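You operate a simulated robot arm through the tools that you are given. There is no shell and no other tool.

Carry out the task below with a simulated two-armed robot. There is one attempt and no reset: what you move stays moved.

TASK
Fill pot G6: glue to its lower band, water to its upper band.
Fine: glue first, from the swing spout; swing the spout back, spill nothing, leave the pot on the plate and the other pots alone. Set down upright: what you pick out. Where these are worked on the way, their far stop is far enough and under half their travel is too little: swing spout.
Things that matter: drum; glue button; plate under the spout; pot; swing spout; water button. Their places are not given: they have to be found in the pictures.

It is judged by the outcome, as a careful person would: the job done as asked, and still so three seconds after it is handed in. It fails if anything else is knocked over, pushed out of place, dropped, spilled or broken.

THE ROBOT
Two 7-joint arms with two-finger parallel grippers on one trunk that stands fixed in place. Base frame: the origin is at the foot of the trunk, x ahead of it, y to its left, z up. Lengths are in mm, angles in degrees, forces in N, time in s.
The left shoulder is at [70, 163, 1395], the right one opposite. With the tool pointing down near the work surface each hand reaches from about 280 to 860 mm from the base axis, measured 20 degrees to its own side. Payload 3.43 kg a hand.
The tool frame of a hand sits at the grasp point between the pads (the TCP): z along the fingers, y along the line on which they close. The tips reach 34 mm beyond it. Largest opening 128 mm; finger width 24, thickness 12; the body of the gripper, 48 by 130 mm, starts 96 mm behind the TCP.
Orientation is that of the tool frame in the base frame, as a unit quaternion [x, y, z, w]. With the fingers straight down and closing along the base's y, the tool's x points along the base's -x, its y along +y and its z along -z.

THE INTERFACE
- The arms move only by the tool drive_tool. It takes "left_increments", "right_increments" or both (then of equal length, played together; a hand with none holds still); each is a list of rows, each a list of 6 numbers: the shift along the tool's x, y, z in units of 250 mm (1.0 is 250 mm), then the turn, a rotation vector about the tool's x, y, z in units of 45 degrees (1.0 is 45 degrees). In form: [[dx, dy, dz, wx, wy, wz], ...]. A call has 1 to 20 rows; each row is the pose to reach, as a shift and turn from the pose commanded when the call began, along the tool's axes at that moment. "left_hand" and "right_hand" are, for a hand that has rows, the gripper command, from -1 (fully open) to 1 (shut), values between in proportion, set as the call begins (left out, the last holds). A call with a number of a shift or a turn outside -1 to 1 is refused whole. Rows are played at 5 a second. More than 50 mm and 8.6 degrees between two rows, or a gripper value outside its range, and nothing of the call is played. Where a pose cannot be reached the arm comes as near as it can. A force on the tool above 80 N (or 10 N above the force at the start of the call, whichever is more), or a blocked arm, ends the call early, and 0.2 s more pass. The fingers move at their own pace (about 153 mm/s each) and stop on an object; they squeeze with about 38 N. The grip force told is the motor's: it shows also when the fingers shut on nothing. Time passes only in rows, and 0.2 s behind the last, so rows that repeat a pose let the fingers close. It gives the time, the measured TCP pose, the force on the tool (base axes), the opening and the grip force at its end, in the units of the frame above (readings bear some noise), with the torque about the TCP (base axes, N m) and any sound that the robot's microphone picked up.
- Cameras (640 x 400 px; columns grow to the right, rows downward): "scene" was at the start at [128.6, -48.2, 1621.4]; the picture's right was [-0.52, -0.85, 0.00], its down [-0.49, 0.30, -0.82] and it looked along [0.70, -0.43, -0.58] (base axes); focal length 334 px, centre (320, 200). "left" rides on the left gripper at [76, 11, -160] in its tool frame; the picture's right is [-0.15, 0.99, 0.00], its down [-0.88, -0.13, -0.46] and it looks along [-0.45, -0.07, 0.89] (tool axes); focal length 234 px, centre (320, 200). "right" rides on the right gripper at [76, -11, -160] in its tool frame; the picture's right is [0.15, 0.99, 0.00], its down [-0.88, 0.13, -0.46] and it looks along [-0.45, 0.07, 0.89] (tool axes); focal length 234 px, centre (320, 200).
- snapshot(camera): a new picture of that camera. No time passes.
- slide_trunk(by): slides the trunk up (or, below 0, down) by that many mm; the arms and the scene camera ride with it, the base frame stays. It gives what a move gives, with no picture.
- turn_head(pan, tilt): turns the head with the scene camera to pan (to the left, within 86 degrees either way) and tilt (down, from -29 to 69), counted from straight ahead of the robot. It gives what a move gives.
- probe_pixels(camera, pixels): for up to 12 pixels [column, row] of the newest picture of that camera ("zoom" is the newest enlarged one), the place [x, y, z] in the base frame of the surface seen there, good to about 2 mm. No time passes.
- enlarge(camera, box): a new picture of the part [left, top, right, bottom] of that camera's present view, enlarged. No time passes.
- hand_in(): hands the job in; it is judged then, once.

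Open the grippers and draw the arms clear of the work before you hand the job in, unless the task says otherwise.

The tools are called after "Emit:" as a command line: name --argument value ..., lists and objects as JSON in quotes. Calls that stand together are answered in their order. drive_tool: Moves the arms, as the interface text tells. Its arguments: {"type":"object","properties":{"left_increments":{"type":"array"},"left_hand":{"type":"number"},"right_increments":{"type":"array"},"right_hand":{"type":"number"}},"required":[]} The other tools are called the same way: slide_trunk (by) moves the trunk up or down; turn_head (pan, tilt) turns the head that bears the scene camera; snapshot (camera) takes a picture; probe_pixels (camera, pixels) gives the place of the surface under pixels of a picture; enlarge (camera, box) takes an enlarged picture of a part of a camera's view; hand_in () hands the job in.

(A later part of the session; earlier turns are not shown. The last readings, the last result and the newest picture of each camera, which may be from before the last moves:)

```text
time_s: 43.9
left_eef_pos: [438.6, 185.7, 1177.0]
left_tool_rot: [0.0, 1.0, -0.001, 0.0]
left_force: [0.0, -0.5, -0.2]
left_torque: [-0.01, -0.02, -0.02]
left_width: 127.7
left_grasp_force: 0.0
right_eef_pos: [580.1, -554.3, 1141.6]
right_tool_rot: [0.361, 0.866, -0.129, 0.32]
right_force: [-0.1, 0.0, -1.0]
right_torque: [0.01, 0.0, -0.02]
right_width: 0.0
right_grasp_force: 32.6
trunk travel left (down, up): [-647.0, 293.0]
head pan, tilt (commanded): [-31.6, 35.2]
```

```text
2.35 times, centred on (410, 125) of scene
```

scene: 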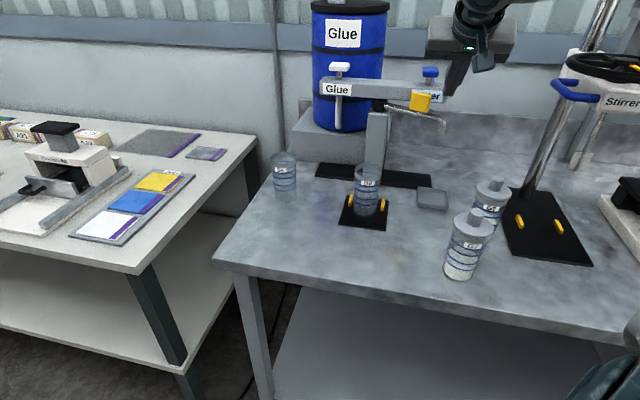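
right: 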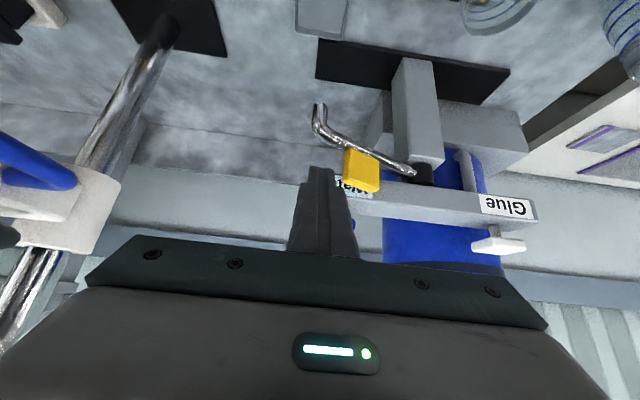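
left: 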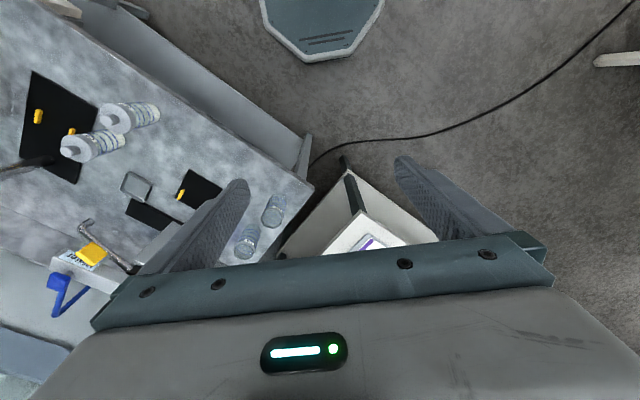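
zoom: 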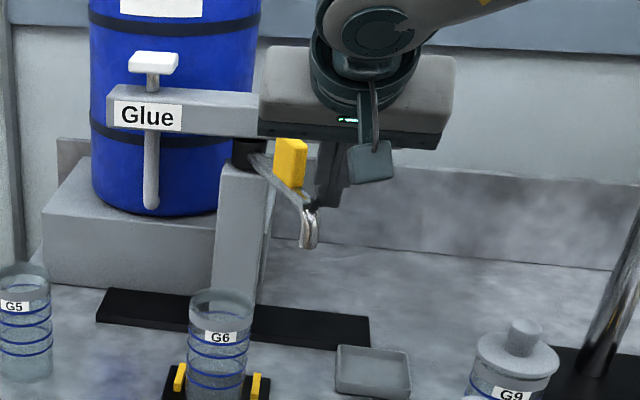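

The spout follows well (tip now near (307,245) in the scene zoom). I continue the arc to the expected end over the plate.

Emit:
drive_tool --right_increments '[[0.021, 0.0452, -0.0179, 0, 0, 0], [0.0393, 0.094, -0.0335, 0, 0, 0], [0.0533, 0.144, -0.0455, 0, 0, 0], [0.0642, 0.1964, -0.0549, 0, 0, 0], [0.068, 0.225, -0.058, 0, 0, 0], [0.068, 0.225, -0.058, 0, 0, 0]]'

Emit:
enlarge --camera "right" --box '[240, 40, 440, 240]'

Emit:
enlarge --camera "scene" --box '[320, 40, 460, 220]'

```text
time_s: 45.3
left_eef_pos: [437.4, 185.2, 1177.1]
left_tool_rot: [0.0, 1.0, -0.001, 0.0]
left_force: [0.1, 0.3, 0.5]
left_torque: [0.0, -0.02, 0.03]
left_width: 128.6
left_grasp_force: 0.0
right_eef_pos: [605.0, -498.4, 1140.5]
right_tool_rot: [0.361, 0.866, -0.13, 0.321]
right_force: [0.0, -0.3, 0.8]
right_torque: [-0.02, -0.02, 0.0]
right_width: 0.2
right_grasp_force: 32.7
trunk travel left (down, up): [-647.0, 293.0]
head pan, tilt (commanded): [-31.6, 35.2]
```

```text
2.00 times, centred on (340, 140) of right
```

zoom: 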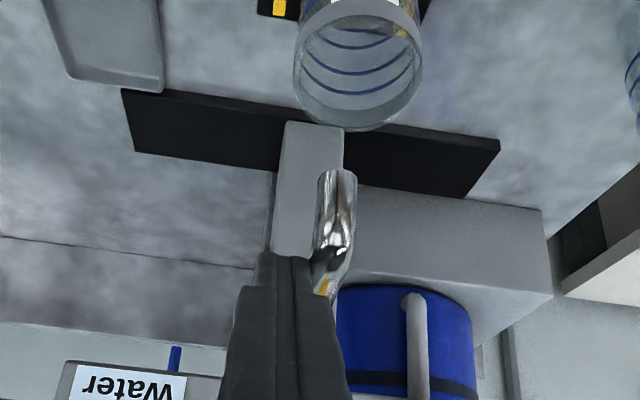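

```text
2.22 times, centred on (390, 130) of scene
```

zoom: 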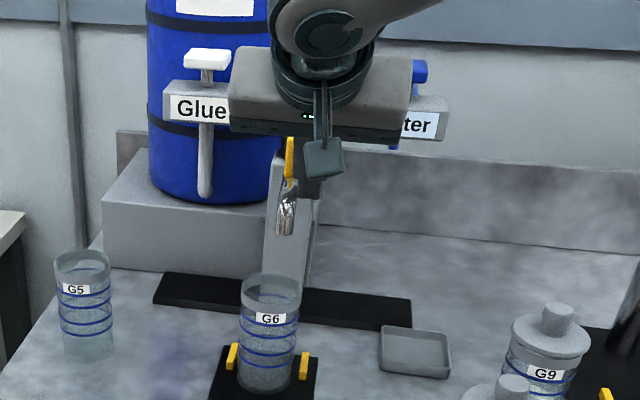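

No stop felt yet; spout tip at (287,220) in the scene zoom, near above the pot. I push further in +y(tool) by 6 then 12 mm and watch forces.

Emit:
drive_tool --right_increments '[[0.002, 0.016, -0.0015, 0, 0, 0], [0.002, 0.032, -0.0015, 0, 0, 0], [0.002, 0.032, -0.0015, 0, 0, 0]]'

Emit:
enlarge --camera "right" --box '[240, 40, 440, 240]'

Emit:
enlarge --camera "scene" --box '[340, 80, 420, 220]'

Emit:
probe_pixels --camera "zoom" --pixels '[[280, 150], [280, 170], [275, 190], [290, 165]]'

```text
time_s: 46.1
left_eef_pos: [435.9, 184.3, 1178.2]
left_tool_rot: [0.001, 1.0, -0.001, -0.001]
left_force: [0.8, -0.2, -0.1]
left_torque: [0.01, 0.0, -0.03]
left_width: 128.0
left_grasp_force: 0.0
right_eef_pos: [610.0, -492.9, 1140.4]
right_tool_rot: [0.363, 0.866, -0.13, 0.32]
right_force: [-5.4, -7.4, 3.5]
right_torque: [-0.18, 0.05, -0.13]
right_width: 0.0
right_grasp_force: 33.0
trunk travel left (down, up): [-647.0, 293.0]
head pan, tilt (commanded): [-31.6, 35.2]
```

```text
2.00 times, centred on (340, 140) of right
```

zoom: 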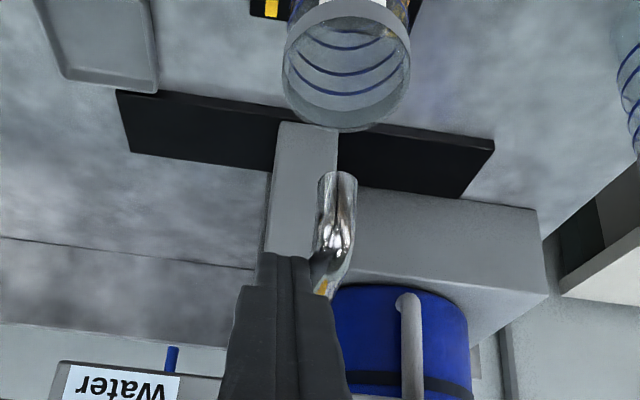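

```text
2.86 times, centred on (380, 150) of scene
```

zoom: 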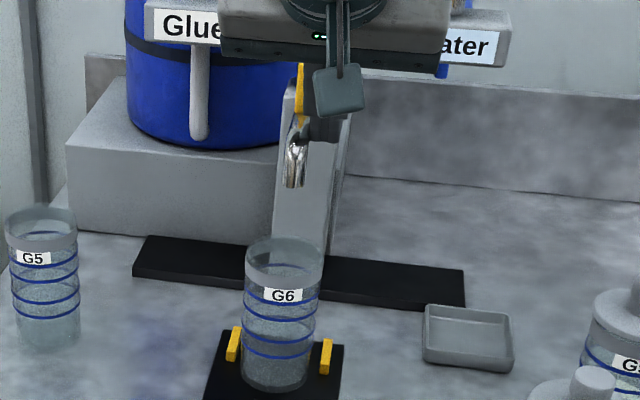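

```text
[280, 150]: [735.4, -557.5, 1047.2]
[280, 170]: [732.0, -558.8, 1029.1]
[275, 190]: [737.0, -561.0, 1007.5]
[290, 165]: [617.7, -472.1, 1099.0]
```

The far stop is felt (≈9 N opposing) and the spout tip sits at ≈(623,-477), right above the pot's centre (624,-479). I back the finger off sideways and withdraw along its axis.

Emit:
drive_tool --right_increments '[[0, -0.04, 0, 0, 0, 0], [0, -0.1, 0, 0, 0, 0], [0, -0.1, -0.12, 0, 0, 0], [0, -0.1, -0.26, 0, 0, 0], [0, -0.1, -0.4, 0, 0, 0], [0, -0.1, -0.5, 0, 0, 0], [0, -0.1, -0.5, 0, 0, 0]]'

Emit:
snapshot --camera "scene"

Emit:
enlarge --camera "scene" --box '[320, 60, 460, 230]'

```text
time_s: 47.7
left_eef_pos: [439.4, 185.3, 1177.8]
left_tool_rot: [-0.001, 1.0, -0.001, -0.001]
left_force: [0.4, -0.7, 0.3]
left_torque: [0.04, 0.05, 0.02]
left_width: 128.1
left_grasp_force: 0.0
right_eef_pos: [533.2, -452.6, 1235.3]
right_tool_rot: [0.362, 0.866, -0.13, 0.32]
right_force: [0.4, -0.1, 0.6]
right_torque: [-0.01, -0.01, 0.0]
right_width: 0.0
right_grasp_force: 32.6
trunk travel left (down, up): [-647.0, 293.0]
head pan, tilt (commanded): [-31.6, 35.2]
```

```text
taken
```

scene: 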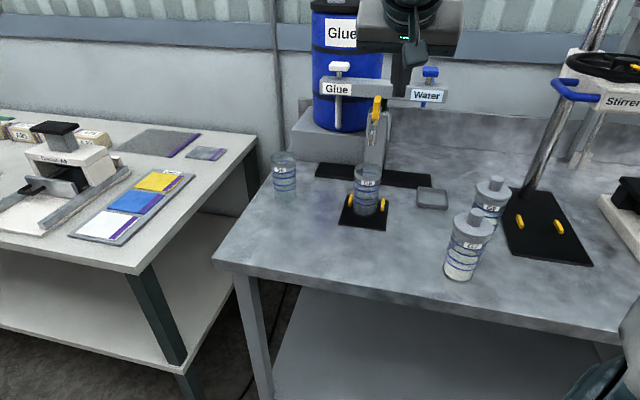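

```text
2.35 times, centred on (390, 145) of scene
```

zoom: 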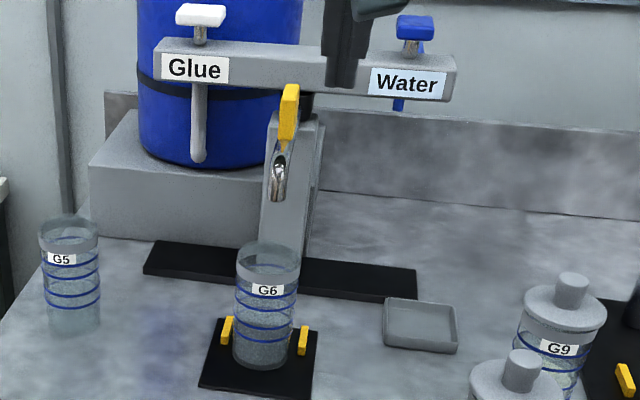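

The spout hangs over G6. Now I measure the glue cap and water cap precisely.

Emit:
enlarge --camera "scene" --box '[315, 50, 365, 110]'

Emit:
probe_pixels --camera "zoom" --pixels '[[270, 92], [350, 95], [320, 85], [320, 105], [260, 110], [375, 115], [330, 77], [300, 80], [310, 115], [318, 145], [250, 185], [460, 200]]'

Emit:
enlarge --camera "scene" --box '[405, 55, 455, 115]'

Emit:
probe_pixels --camera "zoom" --pixels '[[290, 95], [340, 85], [320, 95], [300, 80], [360, 100], [320, 105], [380, 85], [290, 110], [330, 78], [300, 150], [310, 120], [400, 210]]'

```text
6.67 times, centred on (340, 80) of scene
```

zoom: 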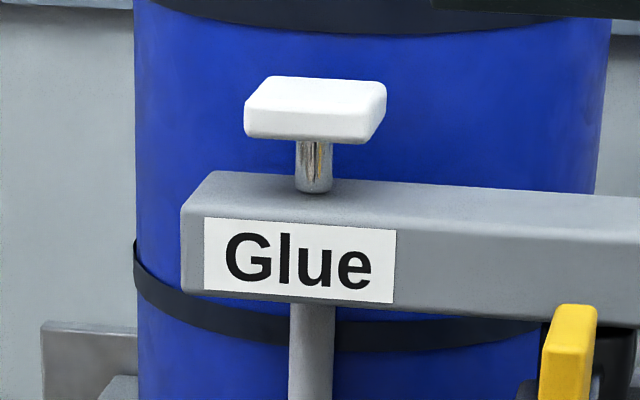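

```text
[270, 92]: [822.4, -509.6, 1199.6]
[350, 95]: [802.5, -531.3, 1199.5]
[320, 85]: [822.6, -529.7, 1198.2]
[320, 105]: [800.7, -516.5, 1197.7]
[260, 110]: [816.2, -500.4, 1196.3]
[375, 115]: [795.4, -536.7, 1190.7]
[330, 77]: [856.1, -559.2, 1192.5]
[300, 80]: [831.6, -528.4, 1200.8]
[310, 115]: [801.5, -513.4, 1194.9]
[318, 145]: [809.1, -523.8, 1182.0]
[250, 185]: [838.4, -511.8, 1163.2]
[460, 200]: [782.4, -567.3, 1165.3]
```

```text
6.67 times, centred on (430, 85) of scene
```

zoom: 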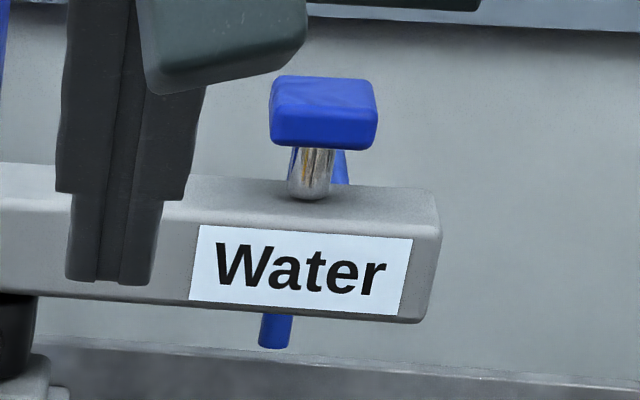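

```text
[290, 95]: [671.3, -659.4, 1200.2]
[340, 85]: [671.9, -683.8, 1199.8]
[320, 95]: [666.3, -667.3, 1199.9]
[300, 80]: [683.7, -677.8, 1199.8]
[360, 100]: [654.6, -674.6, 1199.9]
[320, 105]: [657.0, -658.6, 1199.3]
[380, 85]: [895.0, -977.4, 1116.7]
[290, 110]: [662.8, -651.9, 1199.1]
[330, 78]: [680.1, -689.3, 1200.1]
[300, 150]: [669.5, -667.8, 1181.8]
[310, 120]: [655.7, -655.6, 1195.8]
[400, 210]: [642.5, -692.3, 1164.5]
```

Glue cap centre ≈(812,-525), water cap centre ≈(670,-671), both tops at z≈1200. I move the hand up and across to above the glue cap with the fingertips ~30 mm over it.

Emit:
drive_tool --right_increments '[[-0.0817, 0.0652, 0.0588, 0, 0, 0], [-0.1633, 0.1304, 0.1176, 0, 0, 0], [-0.245, 0.1957, 0.1763, 0, 0, 0], [-0.3267, 0.2609, 0.2351, 0, 0, 0], [-0.4083, 0.3261, 0.2939, 0, 0, 0], [-0.49, 0.3913, 0.3527, 0, 0, 0], [-0.5717, 0.4566, 0.4114, 0, 0, 0], [-0.6533, 0.5218, 0.4702, 0, 0, 0], [-0.735, 0.587, 0.529, 0, 0, 0], [-0.735, 0.587, 0.529, 0, 0, 0]]'

Emit:
snapshot --camera "scene"

Emit:
snapshot --camera "right"

```text
time_s: 49.9
left_eef_pos: [437.1, 185.8, 1178.3]
left_tool_rot: [0.0, 1.0, -0.001, 0.0]
left_force: [0.1, -0.2, -0.3]
left_torque: [0.03, -0.06, 0.04]
left_width: 128.0
left_grasp_force: 0.1
right_eef_pos: [798.7, -510.5, 1259.1]
right_tool_rot: [0.362, 0.866, -0.13, 0.32]
right_force: [-0.2, 0.3, 0.2]
right_torque: [0.03, -0.01, 0.0]
right_width: 0.0
right_grasp_force: 33.2
trunk travel left (down, up): [-647.0, 293.0]
head pan, tilt (commanded): [-31.6, 35.2]
```

```text
taken
```

scene: 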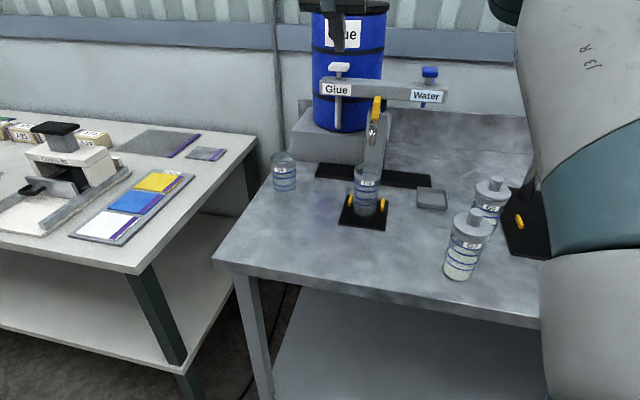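

```text
taken
```

right: 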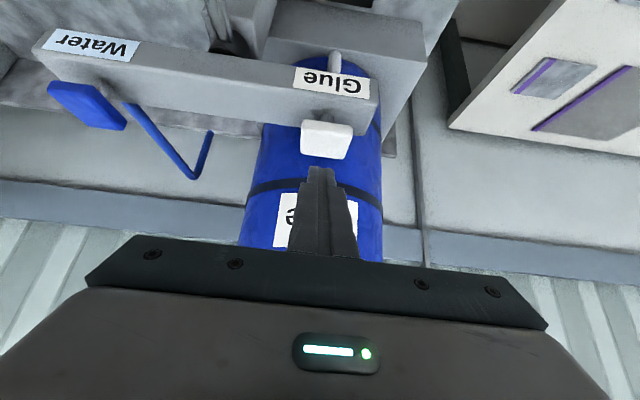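

The fingertips hover ~25–33 mm above the glue cap, and the pot is in full view of the scene camera. I take a baseline enlargement of G6 and approach the cap (down 20 mm, 7 mm outward).

Emit:
enlarge --camera "scene" --box '[340, 155, 395, 225]'

Emit:
drive_tool --right_increments '[[0.005, 0, 0.04, 0, 0, 0], [0.0307, 0, 0.079, 0, 0, 0], [0.0307, 0, 0.079, 0, 0, 0]]'

Emit:
enlarge --camera "scene" --box '[305, 10, 375, 100]'

Emit:
enlarge --camera "right" --box '[260, 80, 400, 220]'

```text
5.71 times, centred on (368, 190) of scene
```

zoom: 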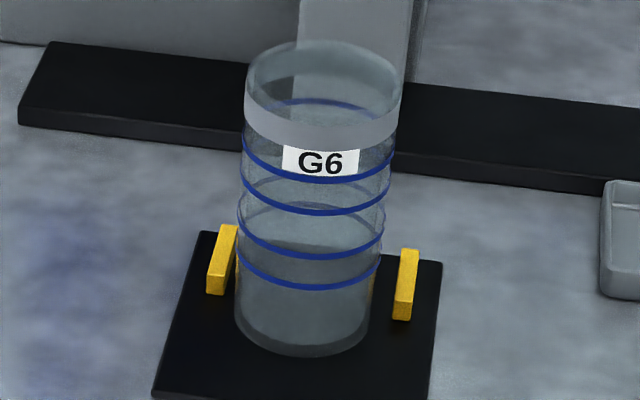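

```text
time_s: 50.7
left_eef_pos: [438.0, 185.2, 1177.1]
left_tool_rot: [-0.001, 1.0, -0.001, 0.0]
left_force: [0.2, 0.0, -0.8]
left_torque: [-0.03, 0.01, 0.01]
left_width: 128.1
left_grasp_force: 0.1
right_eef_pos: [803.0, -514.4, 1237.5]
right_tool_rot: [0.362, 0.866, -0.13, 0.319]
right_force: [-1.4, 0.5, -0.2]
right_torque: [-0.04, 0.0, 0.02]
right_width: 0.1
right_grasp_force: 33.2
trunk travel left (down, up): [-647.0, 293.0]
head pan, tilt (commanded): [-31.6, 35.2]
```

```text
4.44 times, centred on (340, 55) of scene
```

zoom: 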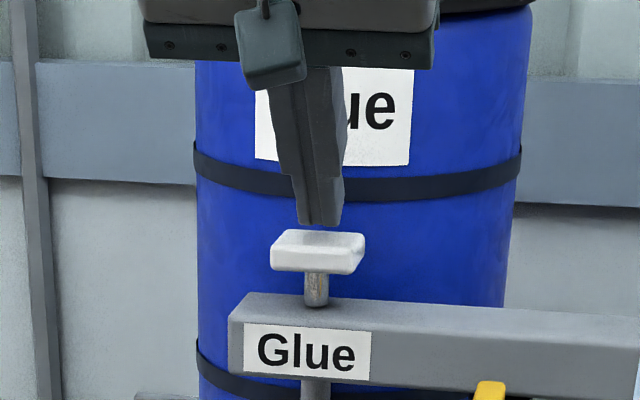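

```text
2.86 times, centred on (330, 150) of right
```

zoom: 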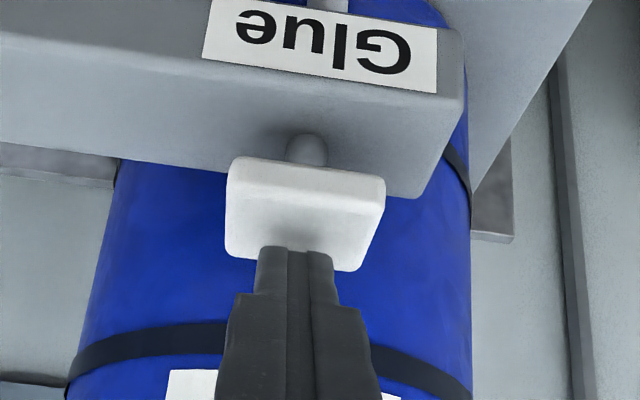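

The tip is centred ~4 mm above the cap. I press down in small steps, one row at a time, watching force, sound and the pot.

Emit:
drive_tool --right_increments '[[0.0182, 0, 0.0213, 0, 0, 0]]'

Emit:
enlarge --camera "scene" --box '[305, 10, 405, 110]'

```text
time_s: 51.1
left_eef_pos: [436.8, 185.8, 1176.0]
left_tool_rot: [-0.001, 1.0, -0.002, 0.0]
left_force: [-0.5, 0.5, -0.1]
left_torque: [0.02, -0.02, 0.02]
left_width: 128.0
left_grasp_force: 0.0
right_eef_pos: [803.8, -513.7, 1231.4]
right_tool_rot: [0.362, 0.866, -0.131, 0.321]
right_force: [0.2, -0.8, 2.4]
right_torque: [-0.03, -0.05, 0.02]
right_width: 0.0
right_grasp_force: 32.9
trunk travel left (down, up): [-647.0, 293.0]
head pan, tilt (commanded): [-31.6, 35.2]
```

```text
4.00 times, centred on (355, 60) of scene
```

zoom: 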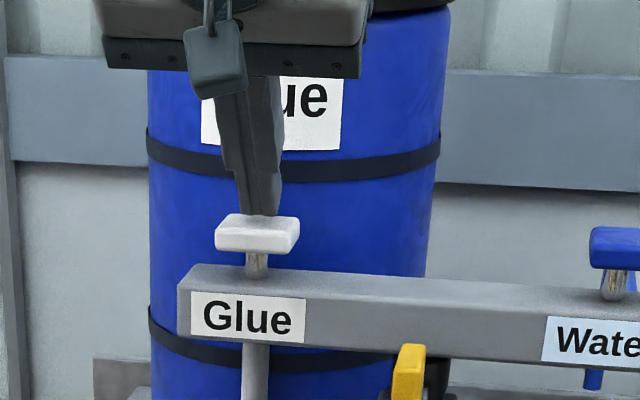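

Contact made (2.4 N up). I press 4 mm further and check for flow.

Emit:
drive_tool --right_increments '[[0.0104, 0, 0.0122, 0, 0, 0]]'

Emit:
enlarge --camera "scene" --box '[330, 90, 410, 230]'

```text
time_s: 51.5
left_eef_pos: [438.5, 185.7, 1176.4]
left_tool_rot: [-0.001, 1.0, -0.001, -0.001]
left_force: [-0.5, -0.4, 0.7]
left_torque: [0.01, -0.01, 0.05]
left_width: 128.1
left_grasp_force: 0.1
right_eef_pos: [803.9, -514.7, 1225.2]
right_tool_rot: [0.362, 0.865, -0.131, 0.321]
right_force: [1.8, -0.7, 4.6]
right_torque: [-0.06, -0.06, 0.07]
right_width: 0.0
right_grasp_force: 33.1
trunk travel left (down, up): [-647.0, 293.0]
head pan, tilt (commanded): [-31.6, 35.2]
heard: click
```

```text
2.86 times, centred on (370, 160) of scene
```

zoom: 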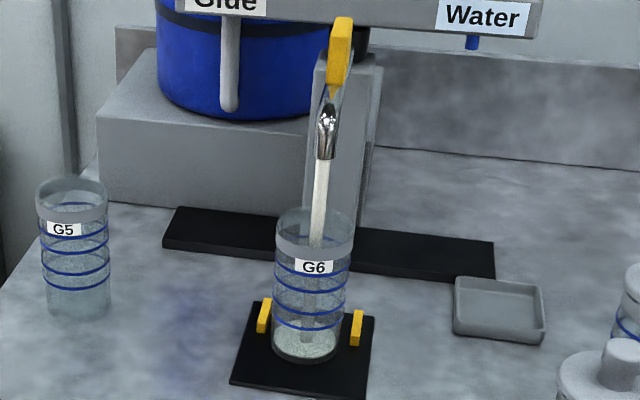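

A click, and white glue streams straight into the pot. I enlarge the pot to gauge the level already gained.

Emit:
enlarge --camera "scene" --box '[340, 155, 395, 225]'

```text
5.71 times, centred on (368, 190) of scene
```

zoom: 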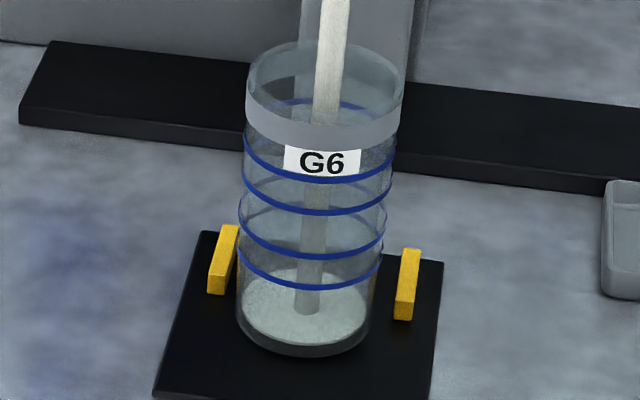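

Glue has just covered the bottom (surface front edge at row ~340). I hold for 0.4 s to measure the rate.

Emit:
drive_tool --right_increments '[[0, 0, 0, 0, 0, 0]]'

Emit:
enlarge --camera "scene" --box '[340, 155, 395, 225]'

```text
time_s: 51.9
left_eef_pos: [437.5, 185.8, 1176.7]
left_tool_rot: [-0.001, 1.0, -0.001, 0.0]
left_force: [0.7, 0.5, -0.6]
left_torque: [0.03, 0.01, 0.01]
left_width: 128.1
left_grasp_force: 0.0
right_eef_pos: [803.6, -515.3, 1225.9]
right_tool_rot: [0.362, 0.866, -0.13, 0.32]
right_force: [0.8, -1.1, 4.5]
right_torque: [-0.09, -0.06, 0.03]
right_width: 0.0
right_grasp_force: 33.2
trunk travel left (down, up): [-647.0, 293.0]
head pan, tilt (commanded): [-31.6, 35.2]
```

```text
5.71 times, centred on (368, 190) of scene
```

zoom: 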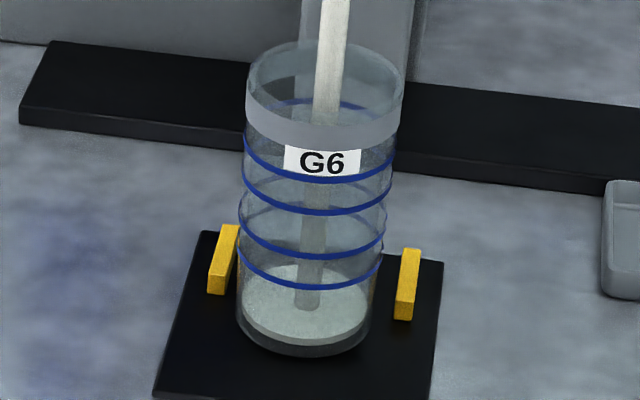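

The surface rose only ~2 mm in 0.4 s, so the flow is slow (~5 mm/s). I hold 2.2 s more and re-measure.

Emit:
drive_tool --right_increments '[[0, 0, 0, 0, 0, 0], [0, 0, 0, 0, 0, 0], [0, 0, 0, 0, 0, 0], [0, 0, 0, 0, 0, 0], [0, 0, 0, 0, 0, 0], [0, 0, 0, 0, 0, 0], [0, 0, 0, 0, 0, 0], [0, 0, 0, 0, 0, 0], [0, 0, 0, 0, 0, 0], [0, 0, 0, 0, 0, 0]]'

Emit:
enlarge --camera "scene" --box '[340, 155, 395, 225]'

```text
time_s: 54.1
left_eef_pos: [438.1, 185.3, 1178.3]
left_tool_rot: [-0.001, 1.0, -0.001, 0.0]
left_force: [-0.1, 0.3, 0.7]
left_torque: [0.04, 0.02, 0.0]
left_width: 128.1
left_grasp_force: 0.1
right_eef_pos: [802.6, -514.7, 1225.6]
right_tool_rot: [0.362, 0.866, -0.13, 0.32]
right_force: [2.0, -0.7, 4.0]
right_torque: [-0.05, -0.09, 0.01]
right_width: 0.0
right_grasp_force: 33.6
trunk travel left (down, up): [-647.0, 293.0]
head pan, tilt (commanded): [-31.6, 35.2]
```

```text
5.71 times, centred on (368, 190) of scene
```

zoom: 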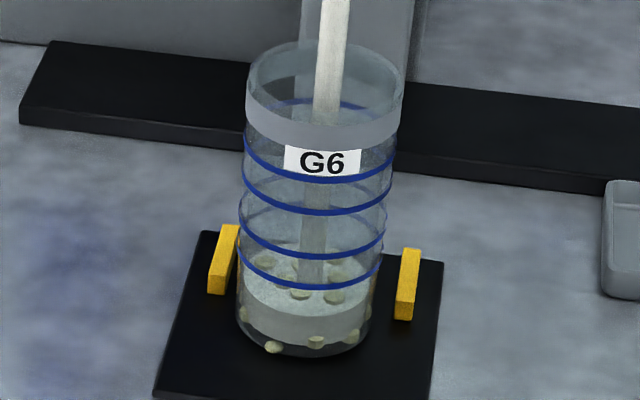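

There are pale blobs in and around the glue (e.g. (272,347), (335,290)). I pause and zoom in closer to see what they are.

Emit:
enlarge --camera "scene" --box '[352, 190, 386, 220]'

Emit:
probe_pixels --camera "zoom" --pixels '[[200, 270], [190, 300], [300, 300], [320, 180], [330, 230], [380, 260], [250, 310], [320, 300]]'

```text
13.33 times, centred on (369, 205) of scene
```

zoom: 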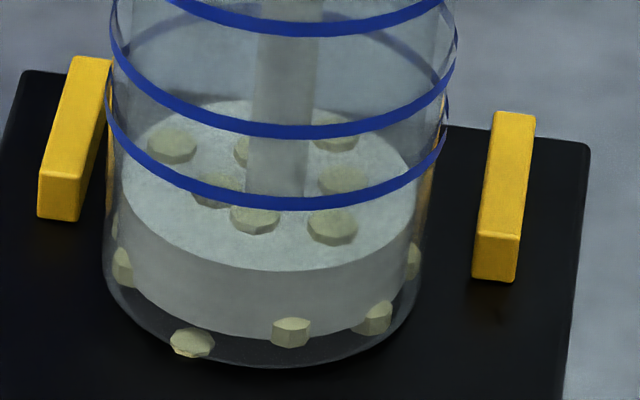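

```text
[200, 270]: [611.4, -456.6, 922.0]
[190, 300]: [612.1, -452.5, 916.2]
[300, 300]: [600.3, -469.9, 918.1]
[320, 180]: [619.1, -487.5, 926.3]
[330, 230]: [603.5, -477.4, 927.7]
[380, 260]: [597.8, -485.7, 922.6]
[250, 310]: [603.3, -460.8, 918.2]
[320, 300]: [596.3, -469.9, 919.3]
```

The blobs are glue particles inside the glass; the surface probes at z≈927, and the lower band spans z≈943–957 on the plate. I hold another 2.2 s.

Emit:
drive_tool --right_increments '[[0, 0, 0, 0, 0, 0], [0, 0, 0, 0, 0, 0], [0, 0, 0, 0, 0, 0], [0, 0, 0, 0, 0, 0], [0, 0, 0, 0, 0, 0], [0, 0, 0, 0, 0, 0], [0, 0, 0, 0, 0, 0], [0, 0, 0, 0, 0, 0]]'

Emit:
enlarge --camera "scene" --box '[348, 175, 390, 220]'

Emit:
probe_pixels --camera "zoom" --pixels '[[270, 210], [300, 220], [250, 220], [330, 200], [220, 200], [280, 190], [300, 235], [280, 175], [300, 130], [300, 185], [300, 110], [300, 60]]'

```text
time_s: 55.9
left_eef_pos: [439.2, 185.9, 1177.3]
left_tool_rot: [0.0, 1.0, -0.001, 0.0]
left_force: [-0.4, 0.8, -0.3]
left_torque: [0.0, 0.0, 0.02]
left_width: 127.9
left_grasp_force: 0.0
right_eef_pos: [802.7, -514.1, 1224.5]
right_tool_rot: [0.362, 0.866, -0.13, 0.32]
right_force: [0.8, 0.0, 3.9]
right_torque: [-0.07, -0.09, 0.0]
right_width: 0.1
right_grasp_force: 32.6
trunk travel left (down, up): [-647.0, 293.0]
head pan, tilt (commanded): [-31.6, 35.2]
```

```text
8.89 times, centred on (369, 198) of scene
```

zoom: 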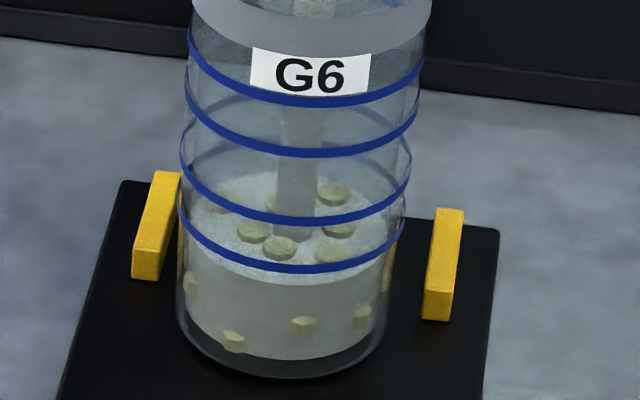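

```text
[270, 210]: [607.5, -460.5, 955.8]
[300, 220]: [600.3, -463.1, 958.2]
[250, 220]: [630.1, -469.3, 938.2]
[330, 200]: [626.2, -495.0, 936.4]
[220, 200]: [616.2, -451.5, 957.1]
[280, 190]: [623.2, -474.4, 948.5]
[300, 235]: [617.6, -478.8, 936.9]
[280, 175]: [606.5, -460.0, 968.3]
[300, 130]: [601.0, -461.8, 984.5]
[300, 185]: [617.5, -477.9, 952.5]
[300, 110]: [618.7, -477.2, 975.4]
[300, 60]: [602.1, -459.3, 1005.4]
```

The surface is now z≈937; lines 1 and 2 probe at ≈944 and ≈957, and the rate is ~5.6 mm/s. I hold 1.6 s more, aiming for ≈946 then a final trim.

Emit:
drive_tool --right_increments '[[0, 0, 0, 0, 0, 0], [0, 0, 0, 0, 0, 0], [0, 0, 0, 0, 0, 0], [0, 0, 0, 0, 0, 0], [0, 0, 0, 0, 0, 0], [0, 0, 0, 0, 0, 0], [0, 0, 0, 0, 0, 0]]'

Emit:
enlarge --camera "scene" --box '[348, 175, 390, 220]'

Emit:
probe_pixels --camera "zoom" --pixels '[[250, 205], [235, 190], [330, 185], [300, 240], [300, 270], [270, 265], [250, 175], [350, 195], [270, 180], [300, 218], [320, 235], [240, 225]]'

```text
time_s: 57.5
left_eef_pos: [438.4, 185.1, 1176.5]
left_tool_rot: [-0.001, 1.0, -0.001, -0.001]
left_force: [0.3, 0.3, 0.5]
left_torque: [0.0, -0.05, -0.01]
left_width: 127.8
left_grasp_force: 0.1
right_eef_pos: [802.5, -515.3, 1225.1]
right_tool_rot: [0.361, 0.866, -0.13, 0.321]
right_force: [1.1, -1.3, 4.2]
right_torque: [-0.03, -0.07, 0.02]
right_width: 0.1
right_grasp_force: 32.6
trunk travel left (down, up): [-647.0, 293.0]
head pan, tilt (commanded): [-31.6, 35.2]
```

```text
8.89 times, centred on (369, 198) of scene
```

zoom: 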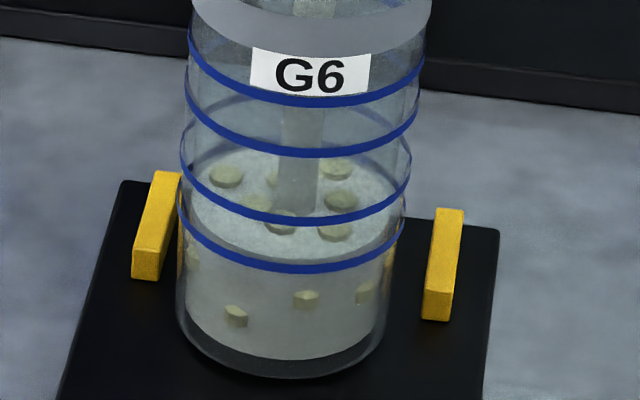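

```text
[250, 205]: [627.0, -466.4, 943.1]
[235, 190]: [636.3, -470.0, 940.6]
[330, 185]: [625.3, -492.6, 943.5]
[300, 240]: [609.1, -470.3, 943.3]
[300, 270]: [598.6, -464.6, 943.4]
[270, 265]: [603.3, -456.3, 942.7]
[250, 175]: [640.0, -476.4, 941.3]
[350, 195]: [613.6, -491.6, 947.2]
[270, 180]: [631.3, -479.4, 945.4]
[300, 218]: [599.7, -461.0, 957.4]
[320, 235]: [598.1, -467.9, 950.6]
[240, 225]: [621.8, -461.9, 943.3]
```

The surface probes at z≈943, right at line 1; line 2 is at ≈957. I hold 0.8 s more and then release by lifting the finger 30 mm in the same call.

Emit:
drive_tool --right_increments '[[0, 0, 0, 0, 0, 0], [0, 0, 0, 0, 0, 0], [0, 0, 0, 0, 0, 0], [0, 0, 0, 0, 0, 0], [-0.039, 0, -0.0456, 0, 0, 0], [-0.078, 0, -0.0912, 0, 0, 0], [-0.078, 0, -0.0912, 0, 0, 0]]'

Emit:
enlarge --camera "scene" --box '[348, 175, 390, 220]'

Emit:
probe_pixels --camera "zoom" --pixels '[[250, 205], [235, 180], [330, 185], [300, 240], [300, 268], [270, 205], [250, 175], [300, 200], [270, 180], [300, 218], [310, 235], [240, 225]]'

Emit:
enlarge --camera "scene" --box '[305, 10, 405, 220]'

```text
time_s: 59.1
left_eef_pos: [437.0, 185.6, 1176.5]
left_tool_rot: [-0.001, 1.0, -0.001, 0.0]
left_force: [0.7, -0.2, 0.3]
left_torque: [0.0, 0.01, 0.01]
left_width: 128.0
left_grasp_force: 0.2
right_eef_pos: [802.5, -515.1, 1254.9]
right_tool_rot: [0.361, 0.866, -0.129, 0.32]
right_force: [0.5, 0.1, 0.0]
right_torque: [0.03, -0.01, -0.01]
right_width: 0.0
right_grasp_force: 33.1
trunk travel left (down, up): [-647.0, 293.0]
head pan, tilt (commanded): [-31.6, 35.2]
```

```text
8.89 times, centred on (369, 198) of scene
```

zoom: 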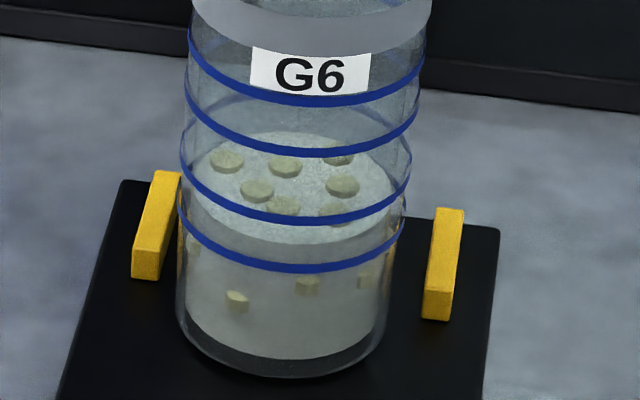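

```text
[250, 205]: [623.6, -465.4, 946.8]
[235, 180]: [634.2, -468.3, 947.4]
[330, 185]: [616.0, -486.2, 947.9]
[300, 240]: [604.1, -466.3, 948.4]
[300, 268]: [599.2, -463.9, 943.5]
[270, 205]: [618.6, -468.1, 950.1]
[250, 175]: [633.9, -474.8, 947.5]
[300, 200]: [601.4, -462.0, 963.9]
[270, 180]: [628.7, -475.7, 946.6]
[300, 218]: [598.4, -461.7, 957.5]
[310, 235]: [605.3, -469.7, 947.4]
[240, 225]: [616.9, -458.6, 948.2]
```

```text
1.90 times, centred on (355, 115) of scene
```

zoom: 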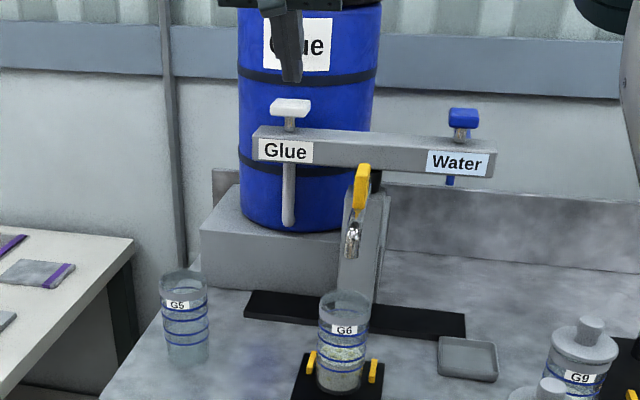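

The flow stopped on release; the glue surface is at z≈948, inside the lower band (943.5–957.5) but toward its low side. I give one short press (~0.3 s) to centre it better.

Emit:
drive_tool --right_increments '[[0.0468, 0, 0.0547, 0, 0, 0], [0.078, 0, 0.0912, 0, 0, 0], [0.078, 0, 0.0912, 0, 0, 0], [0.039, 0, 0.0456, 0, 0, 0], [0, 0, 0, 0, 0, 0], [0, 0, 0, 0, 0, 0]]'

Emit:
enlarge --camera "scene" --box '[348, 175, 390, 220]'

Emit:
probe_pixels --camera "zoom" --pixels '[[250, 205], [235, 180], [320, 180], [300, 236], [300, 268], [270, 205], [250, 175], [300, 205], [260, 145], [300, 218], [310, 235], [240, 225]]'

```text
time_s: 60.5
left_eef_pos: [438.5, 186.0, 1176.8]
left_tool_rot: [-0.001, 1.0, -0.001, 0.0]
left_force: [-0.5, -0.5, -0.2]
left_torque: [-0.02, 0.01, 0.0]
left_width: 128.2
left_grasp_force: 0.1
right_eef_pos: [802.2, -512.6, 1253.9]
right_tool_rot: [0.361, 0.866, -0.129, 0.32]
right_force: [0.3, 0.2, -0.1]
right_torque: [-0.01, 0.0, -0.01]
right_width: 0.0
right_grasp_force: 32.2
trunk travel left (down, up): [-647.0, 293.0]
head pan, tilt (commanded): [-31.6, 35.2]
heard: click
```

```text
8.89 times, centred on (369, 198) of scene
```

zoom: 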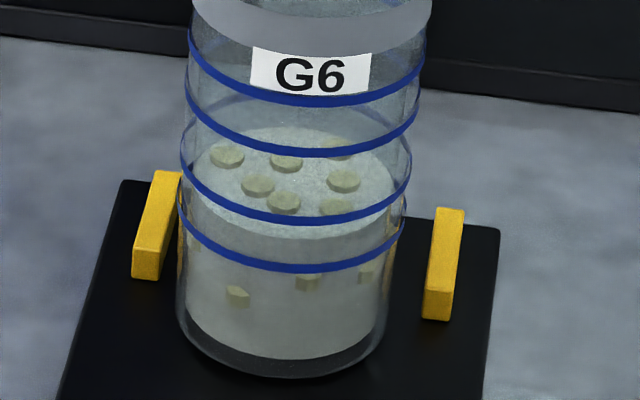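

```text
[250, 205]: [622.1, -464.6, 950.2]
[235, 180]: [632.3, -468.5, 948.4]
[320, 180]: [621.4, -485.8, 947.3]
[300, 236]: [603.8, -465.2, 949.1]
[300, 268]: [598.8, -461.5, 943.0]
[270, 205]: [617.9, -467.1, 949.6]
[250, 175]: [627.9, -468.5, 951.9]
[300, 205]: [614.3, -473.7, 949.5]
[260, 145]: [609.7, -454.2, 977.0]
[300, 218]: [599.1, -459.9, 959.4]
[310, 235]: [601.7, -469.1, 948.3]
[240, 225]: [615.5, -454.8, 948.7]
```

Glue is now at z≈949.5, mid lower band, and flow stopped. I move the hand sideways 204 mm along the bar at tip height ~1220 to stand above the water cap.

Emit:
drive_tool --right_increments '[[0, -0.1, 0, 0, 0, 0], [0, -0.22, 0, 0, 0, 0], [0, -0.34, 0, 0, 0, 0], [0, -0.46, 0, 0, 0, 0], [0, -0.58, 0, 0, 0, 0], [0, -0.7, 0, 0, 0, 0], [0, -0.816, 0, 0, 0, 0], [0, -0.816, 0, 0, 0, 0]]'

Emit:
snapshot --camera "scene"

Emit:
enlarge --camera "scene" --box '[385, 10, 475, 110]'

Emit:
enlarge --camera "right" --box '[250, 80, 400, 220]'

```text
time_s: 62.3
left_eef_pos: [439.4, 186.7, 1176.5]
left_tool_rot: [-0.001, 1.0, -0.001, -0.001]
left_force: [1.1, -0.4, -0.3]
left_torque: [0.0, 0.0, -0.01]
left_width: 128.0
left_grasp_force: 0.0
right_eef_pos: [661.2, -658.1, 1249.8]
right_tool_rot: [0.361, 0.866, -0.13, 0.32]
right_force: [-0.3, 0.7, -0.7]
right_torque: [0.01, -0.01, -0.01]
right_width: 0.0
right_grasp_force: 33.3
trunk travel left (down, up): [-647.0, 293.0]
head pan, tilt (commanded): [-31.6, 35.2]
```

```text
taken
```

scene: 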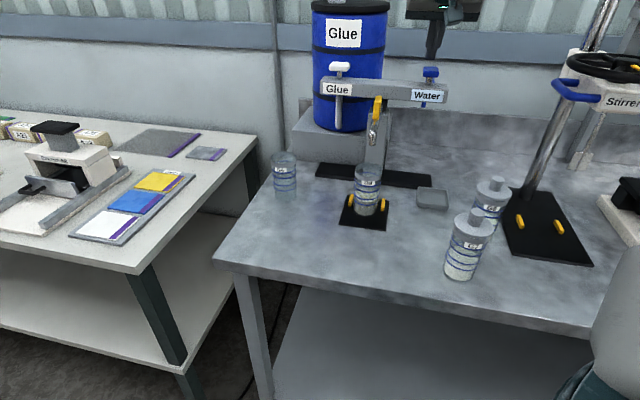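

```text
4.00 times, centred on (430, 60) of scene
```

zoom: 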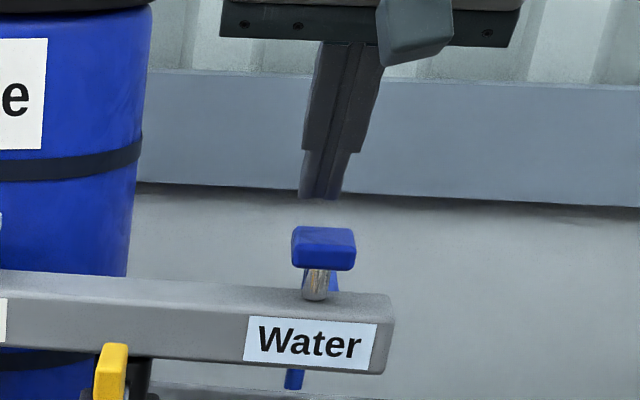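

```text
2.86 times, centred on (325, 150) of right
```

zoom: 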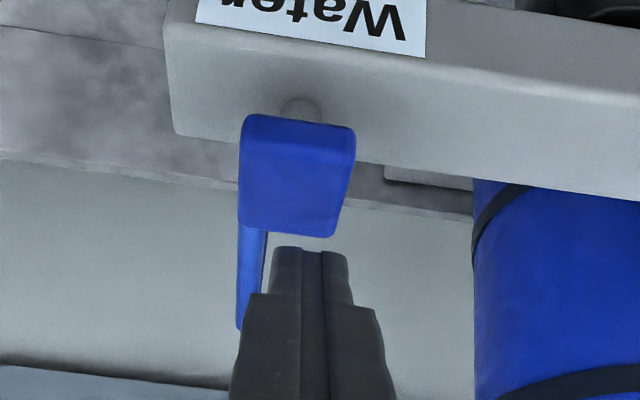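

The tip is above the water cap (tip ≈(677,-674,1224), cap centre ≈(669,-672,1200)). I lower 18 mm to touch, then press to the same height as the glue press.

Emit:
drive_tool --right_increments '[[0.0312, -0.016, 0.0365, 0, 0, 0], [0.0442, -0.016, 0.0517, 0, 0, 0]]'

Emit:
enlarge --camera "scene" --box '[385, 10, 475, 110]'

```text
time_s: 62.9
left_eef_pos: [438.9, 186.1, 1177.1]
left_tool_rot: [-0.001, 1.0, -0.001, 0.0]
left_force: [-0.5, 0.4, 0.0]
left_torque: [-0.03, -0.04, 0.0]
left_width: 128.1
left_grasp_force: 0.0
right_eef_pos: [656.5, -660.8, 1233.5]
right_tool_rot: [0.362, 0.865, -0.13, 0.321]
right_force: [0.7, -0.1, -0.1]
right_torque: [-0.05, -0.01, 0.01]
right_width: 0.1
right_grasp_force: 33.2
trunk travel left (down, up): [-647.0, 293.0]
head pan, tilt (commanded): [-31.6, 35.2]
```

```text
4.00 times, centred on (430, 60) of scene
```

zoom: 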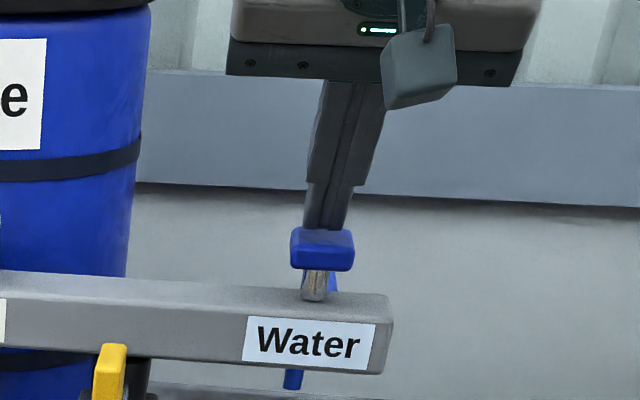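

The tip rests on the cap top with no force yet. I press 5 mm down in a single short row and look for where the water comes out.

Emit:
drive_tool --right_increments '[[0.0143, 0, 0.0167, 0, 0, 0]]'

Emit:
enlarge --camera "scene" --box '[330, 60, 460, 230]'

```text
time_s: 63.3
left_eef_pos: [438.3, 186.5, 1176.1]
left_tool_rot: [0.0, 1.0, -0.001, 0.001]
left_force: [1.1, 0.5, 0.6]
left_torque: [0.01, 0.01, 0.0]
left_width: 127.8
left_grasp_force: 0.0
right_eef_pos: [655.4, -660.4, 1230.1]
right_tool_rot: [0.361, 0.866, -0.13, 0.321]
right_force: [0.0, 0.1, 3.2]
right_torque: [-0.03, -0.03, 0.05]
right_width: 0.2
right_grasp_force: 33.3
trunk travel left (down, up): [-647.0, 293.0]
head pan, tilt (commanded): [-31.6, 35.2]
```

```text
2.35 times, centred on (395, 145) of scene
```

zoom: 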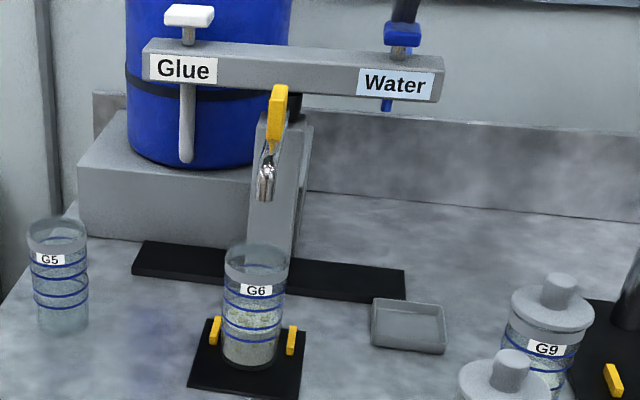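

3.2 N but no click yet. I press 3 mm further.

Emit:
drive_tool --right_increments '[[0.0078, 0, 0.0091, 0, 0, 0]]'

Emit:
enlarge --camera "scene" --box '[330, 60, 460, 230]'

```text
time_s: 63.7
left_eef_pos: [437.7, 185.2, 1177.5]
left_tool_rot: [-0.001, 1.0, -0.001, 0.0]
left_force: [-1.3, -0.3, 0.0]
left_torque: [0.0, 0.02, -0.03]
left_width: 128.0
left_grasp_force: 0.1
right_eef_pos: [655.7, -660.9, 1226.6]
right_tool_rot: [0.362, 0.865, -0.131, 0.321]
right_force: [0.8, -1.7, 4.3]
right_torque: [-0.05, -0.07, 0.0]
right_width: 0.0
right_grasp_force: 33.0
trunk travel left (down, up): [-647.0, 293.0]
head pan, tilt (commanded): [-31.6, 35.2]
heard: click
```

```text
2.35 times, centred on (395, 145) of scene
```

zoom: 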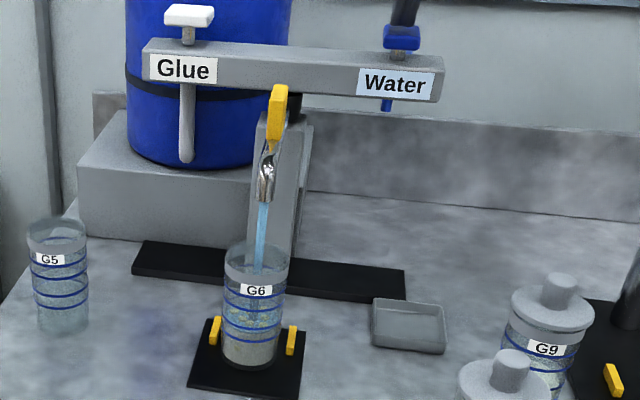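

Water streams from the same spout into G6. I hold 3 s and then measure the level against lines 3 and 4.

Emit:
drive_tool --right_increments '[[0, 0, 0, 0, 0, 0], [0, 0, 0, 0, 0, 0], [0, 0, 0, 0, 0, 0], [0, 0, 0, 0, 0, 0], [0, 0, 0, 0, 0, 0], [0, 0, 0, 0, 0, 0], [0, 0, 0, 0, 0, 0], [0, 0, 0, 0, 0, 0], [0, 0, 0, 0, 0, 0], [0, 0, 0, 0, 0, 0], [0, 0, 0, 0, 0, 0], [0, 0, 0, 0, 0, 0], [0, 0, 0, 0, 0, 0], [0, 0, 0, 0, 0, 0]]'

Emit:
enlarge --camera "scene" --box '[346, 160, 392, 215]'

Emit:
probe_pixels --camera "zoom" --pixels '[[250, 180], [280, 200], [320, 200], [350, 180], [300, 165], [250, 220], [310, 130], [310, 185], [310, 235], [310, 275], [300, 205], [270, 160]]'

```text
time_s: 66.7
left_eef_pos: [437.9, 186.6, 1177.0]
left_tool_rot: [-0.001, 1.0, -0.001, 0.001]
left_force: [-0.1, 0.1, 0.7]
left_torque: [0.03, -0.01, 0.03]
left_width: 128.0
left_grasp_force: 0.1
right_eef_pos: [654.0, -660.4, 1226.1]
right_tool_rot: [0.361, 0.866, -0.13, 0.32]
right_force: [0.8, -1.3, 3.0]
right_torque: [-0.07, -0.05, 0.03]
right_width: 0.1
right_grasp_force: 33.0
trunk travel left (down, up): [-647.0, 293.0]
head pan, tilt (commanded): [-31.6, 35.2]
```

```text
7.27 times, centred on (369, 188) of scene
```

zoom: 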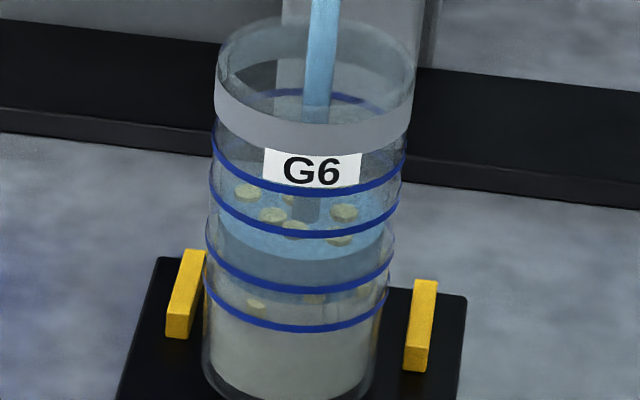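

```text
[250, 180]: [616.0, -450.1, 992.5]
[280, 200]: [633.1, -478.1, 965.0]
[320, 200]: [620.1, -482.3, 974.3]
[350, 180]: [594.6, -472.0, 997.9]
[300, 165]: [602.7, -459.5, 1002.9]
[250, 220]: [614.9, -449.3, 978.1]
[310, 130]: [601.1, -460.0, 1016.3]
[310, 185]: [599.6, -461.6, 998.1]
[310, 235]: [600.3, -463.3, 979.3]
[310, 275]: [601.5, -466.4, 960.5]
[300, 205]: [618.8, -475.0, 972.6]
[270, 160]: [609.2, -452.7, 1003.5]
```

Line 3 probes at ≈980, line 4 at ≈996; the water's front edge (row ~258) puts the level at ≈967, rising ~5.4 mm/s. I hold 2.4 s more, then measure again.

Emit:
drive_tool --right_increments '[[0, 0, 0, 0, 0, 0], [0, 0, 0, 0, 0, 0], [0, 0, 0, 0, 0, 0], [0, 0, 0, 0, 0, 0], [0, 0, 0, 0, 0, 0], [0, 0, 0, 0, 0, 0], [0, 0, 0, 0, 0, 0], [0, 0, 0, 0, 0, 0], [0, 0, 0, 0, 0, 0], [0, 0, 0, 0, 0, 0], [0, 0, 0, 0, 0, 0]]'

Emit:
enlarge --camera "scene" --box '[346, 160, 392, 215]'

Emit:
probe_pixels --camera "zoom" --pixels '[[240, 200], [280, 205], [340, 205], [350, 215], [260, 210], [300, 210], [330, 215], [310, 190], [310, 234], [290, 220], [270, 215], [250, 205]]'

```text
time_s: 69.1
left_eef_pos: [438.6, 186.1, 1176.6]
left_tool_rot: [0.0, 1.0, -0.001, 0.0]
left_force: [0.3, 0.1, -0.3]
left_torque: [0.03, 0.01, 0.02]
left_width: 128.2
left_grasp_force: 0.0
right_eef_pos: [655.8, -660.6, 1227.1]
right_tool_rot: [0.362, 0.866, -0.13, 0.32]
right_force: [0.6, -1.0, 4.1]
right_torque: [-0.06, -0.08, 0.01]
right_width: 0.3
right_grasp_force: 32.2
trunk travel left (down, up): [-647.0, 293.0]
head pan, tilt (commanded): [-31.6, 35.2]
```

```text
7.27 times, centred on (369, 188) of scene
```

zoom: 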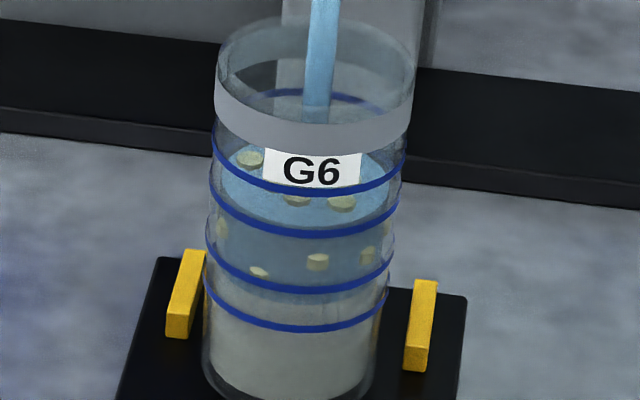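

```text
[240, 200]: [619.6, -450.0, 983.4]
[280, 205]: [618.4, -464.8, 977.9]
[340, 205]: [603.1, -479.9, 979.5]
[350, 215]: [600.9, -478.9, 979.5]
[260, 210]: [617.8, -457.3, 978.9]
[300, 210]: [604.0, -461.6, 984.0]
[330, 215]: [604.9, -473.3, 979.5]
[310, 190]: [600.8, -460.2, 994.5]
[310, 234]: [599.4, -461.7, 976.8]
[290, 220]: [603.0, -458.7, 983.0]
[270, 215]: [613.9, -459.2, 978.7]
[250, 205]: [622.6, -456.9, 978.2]
```

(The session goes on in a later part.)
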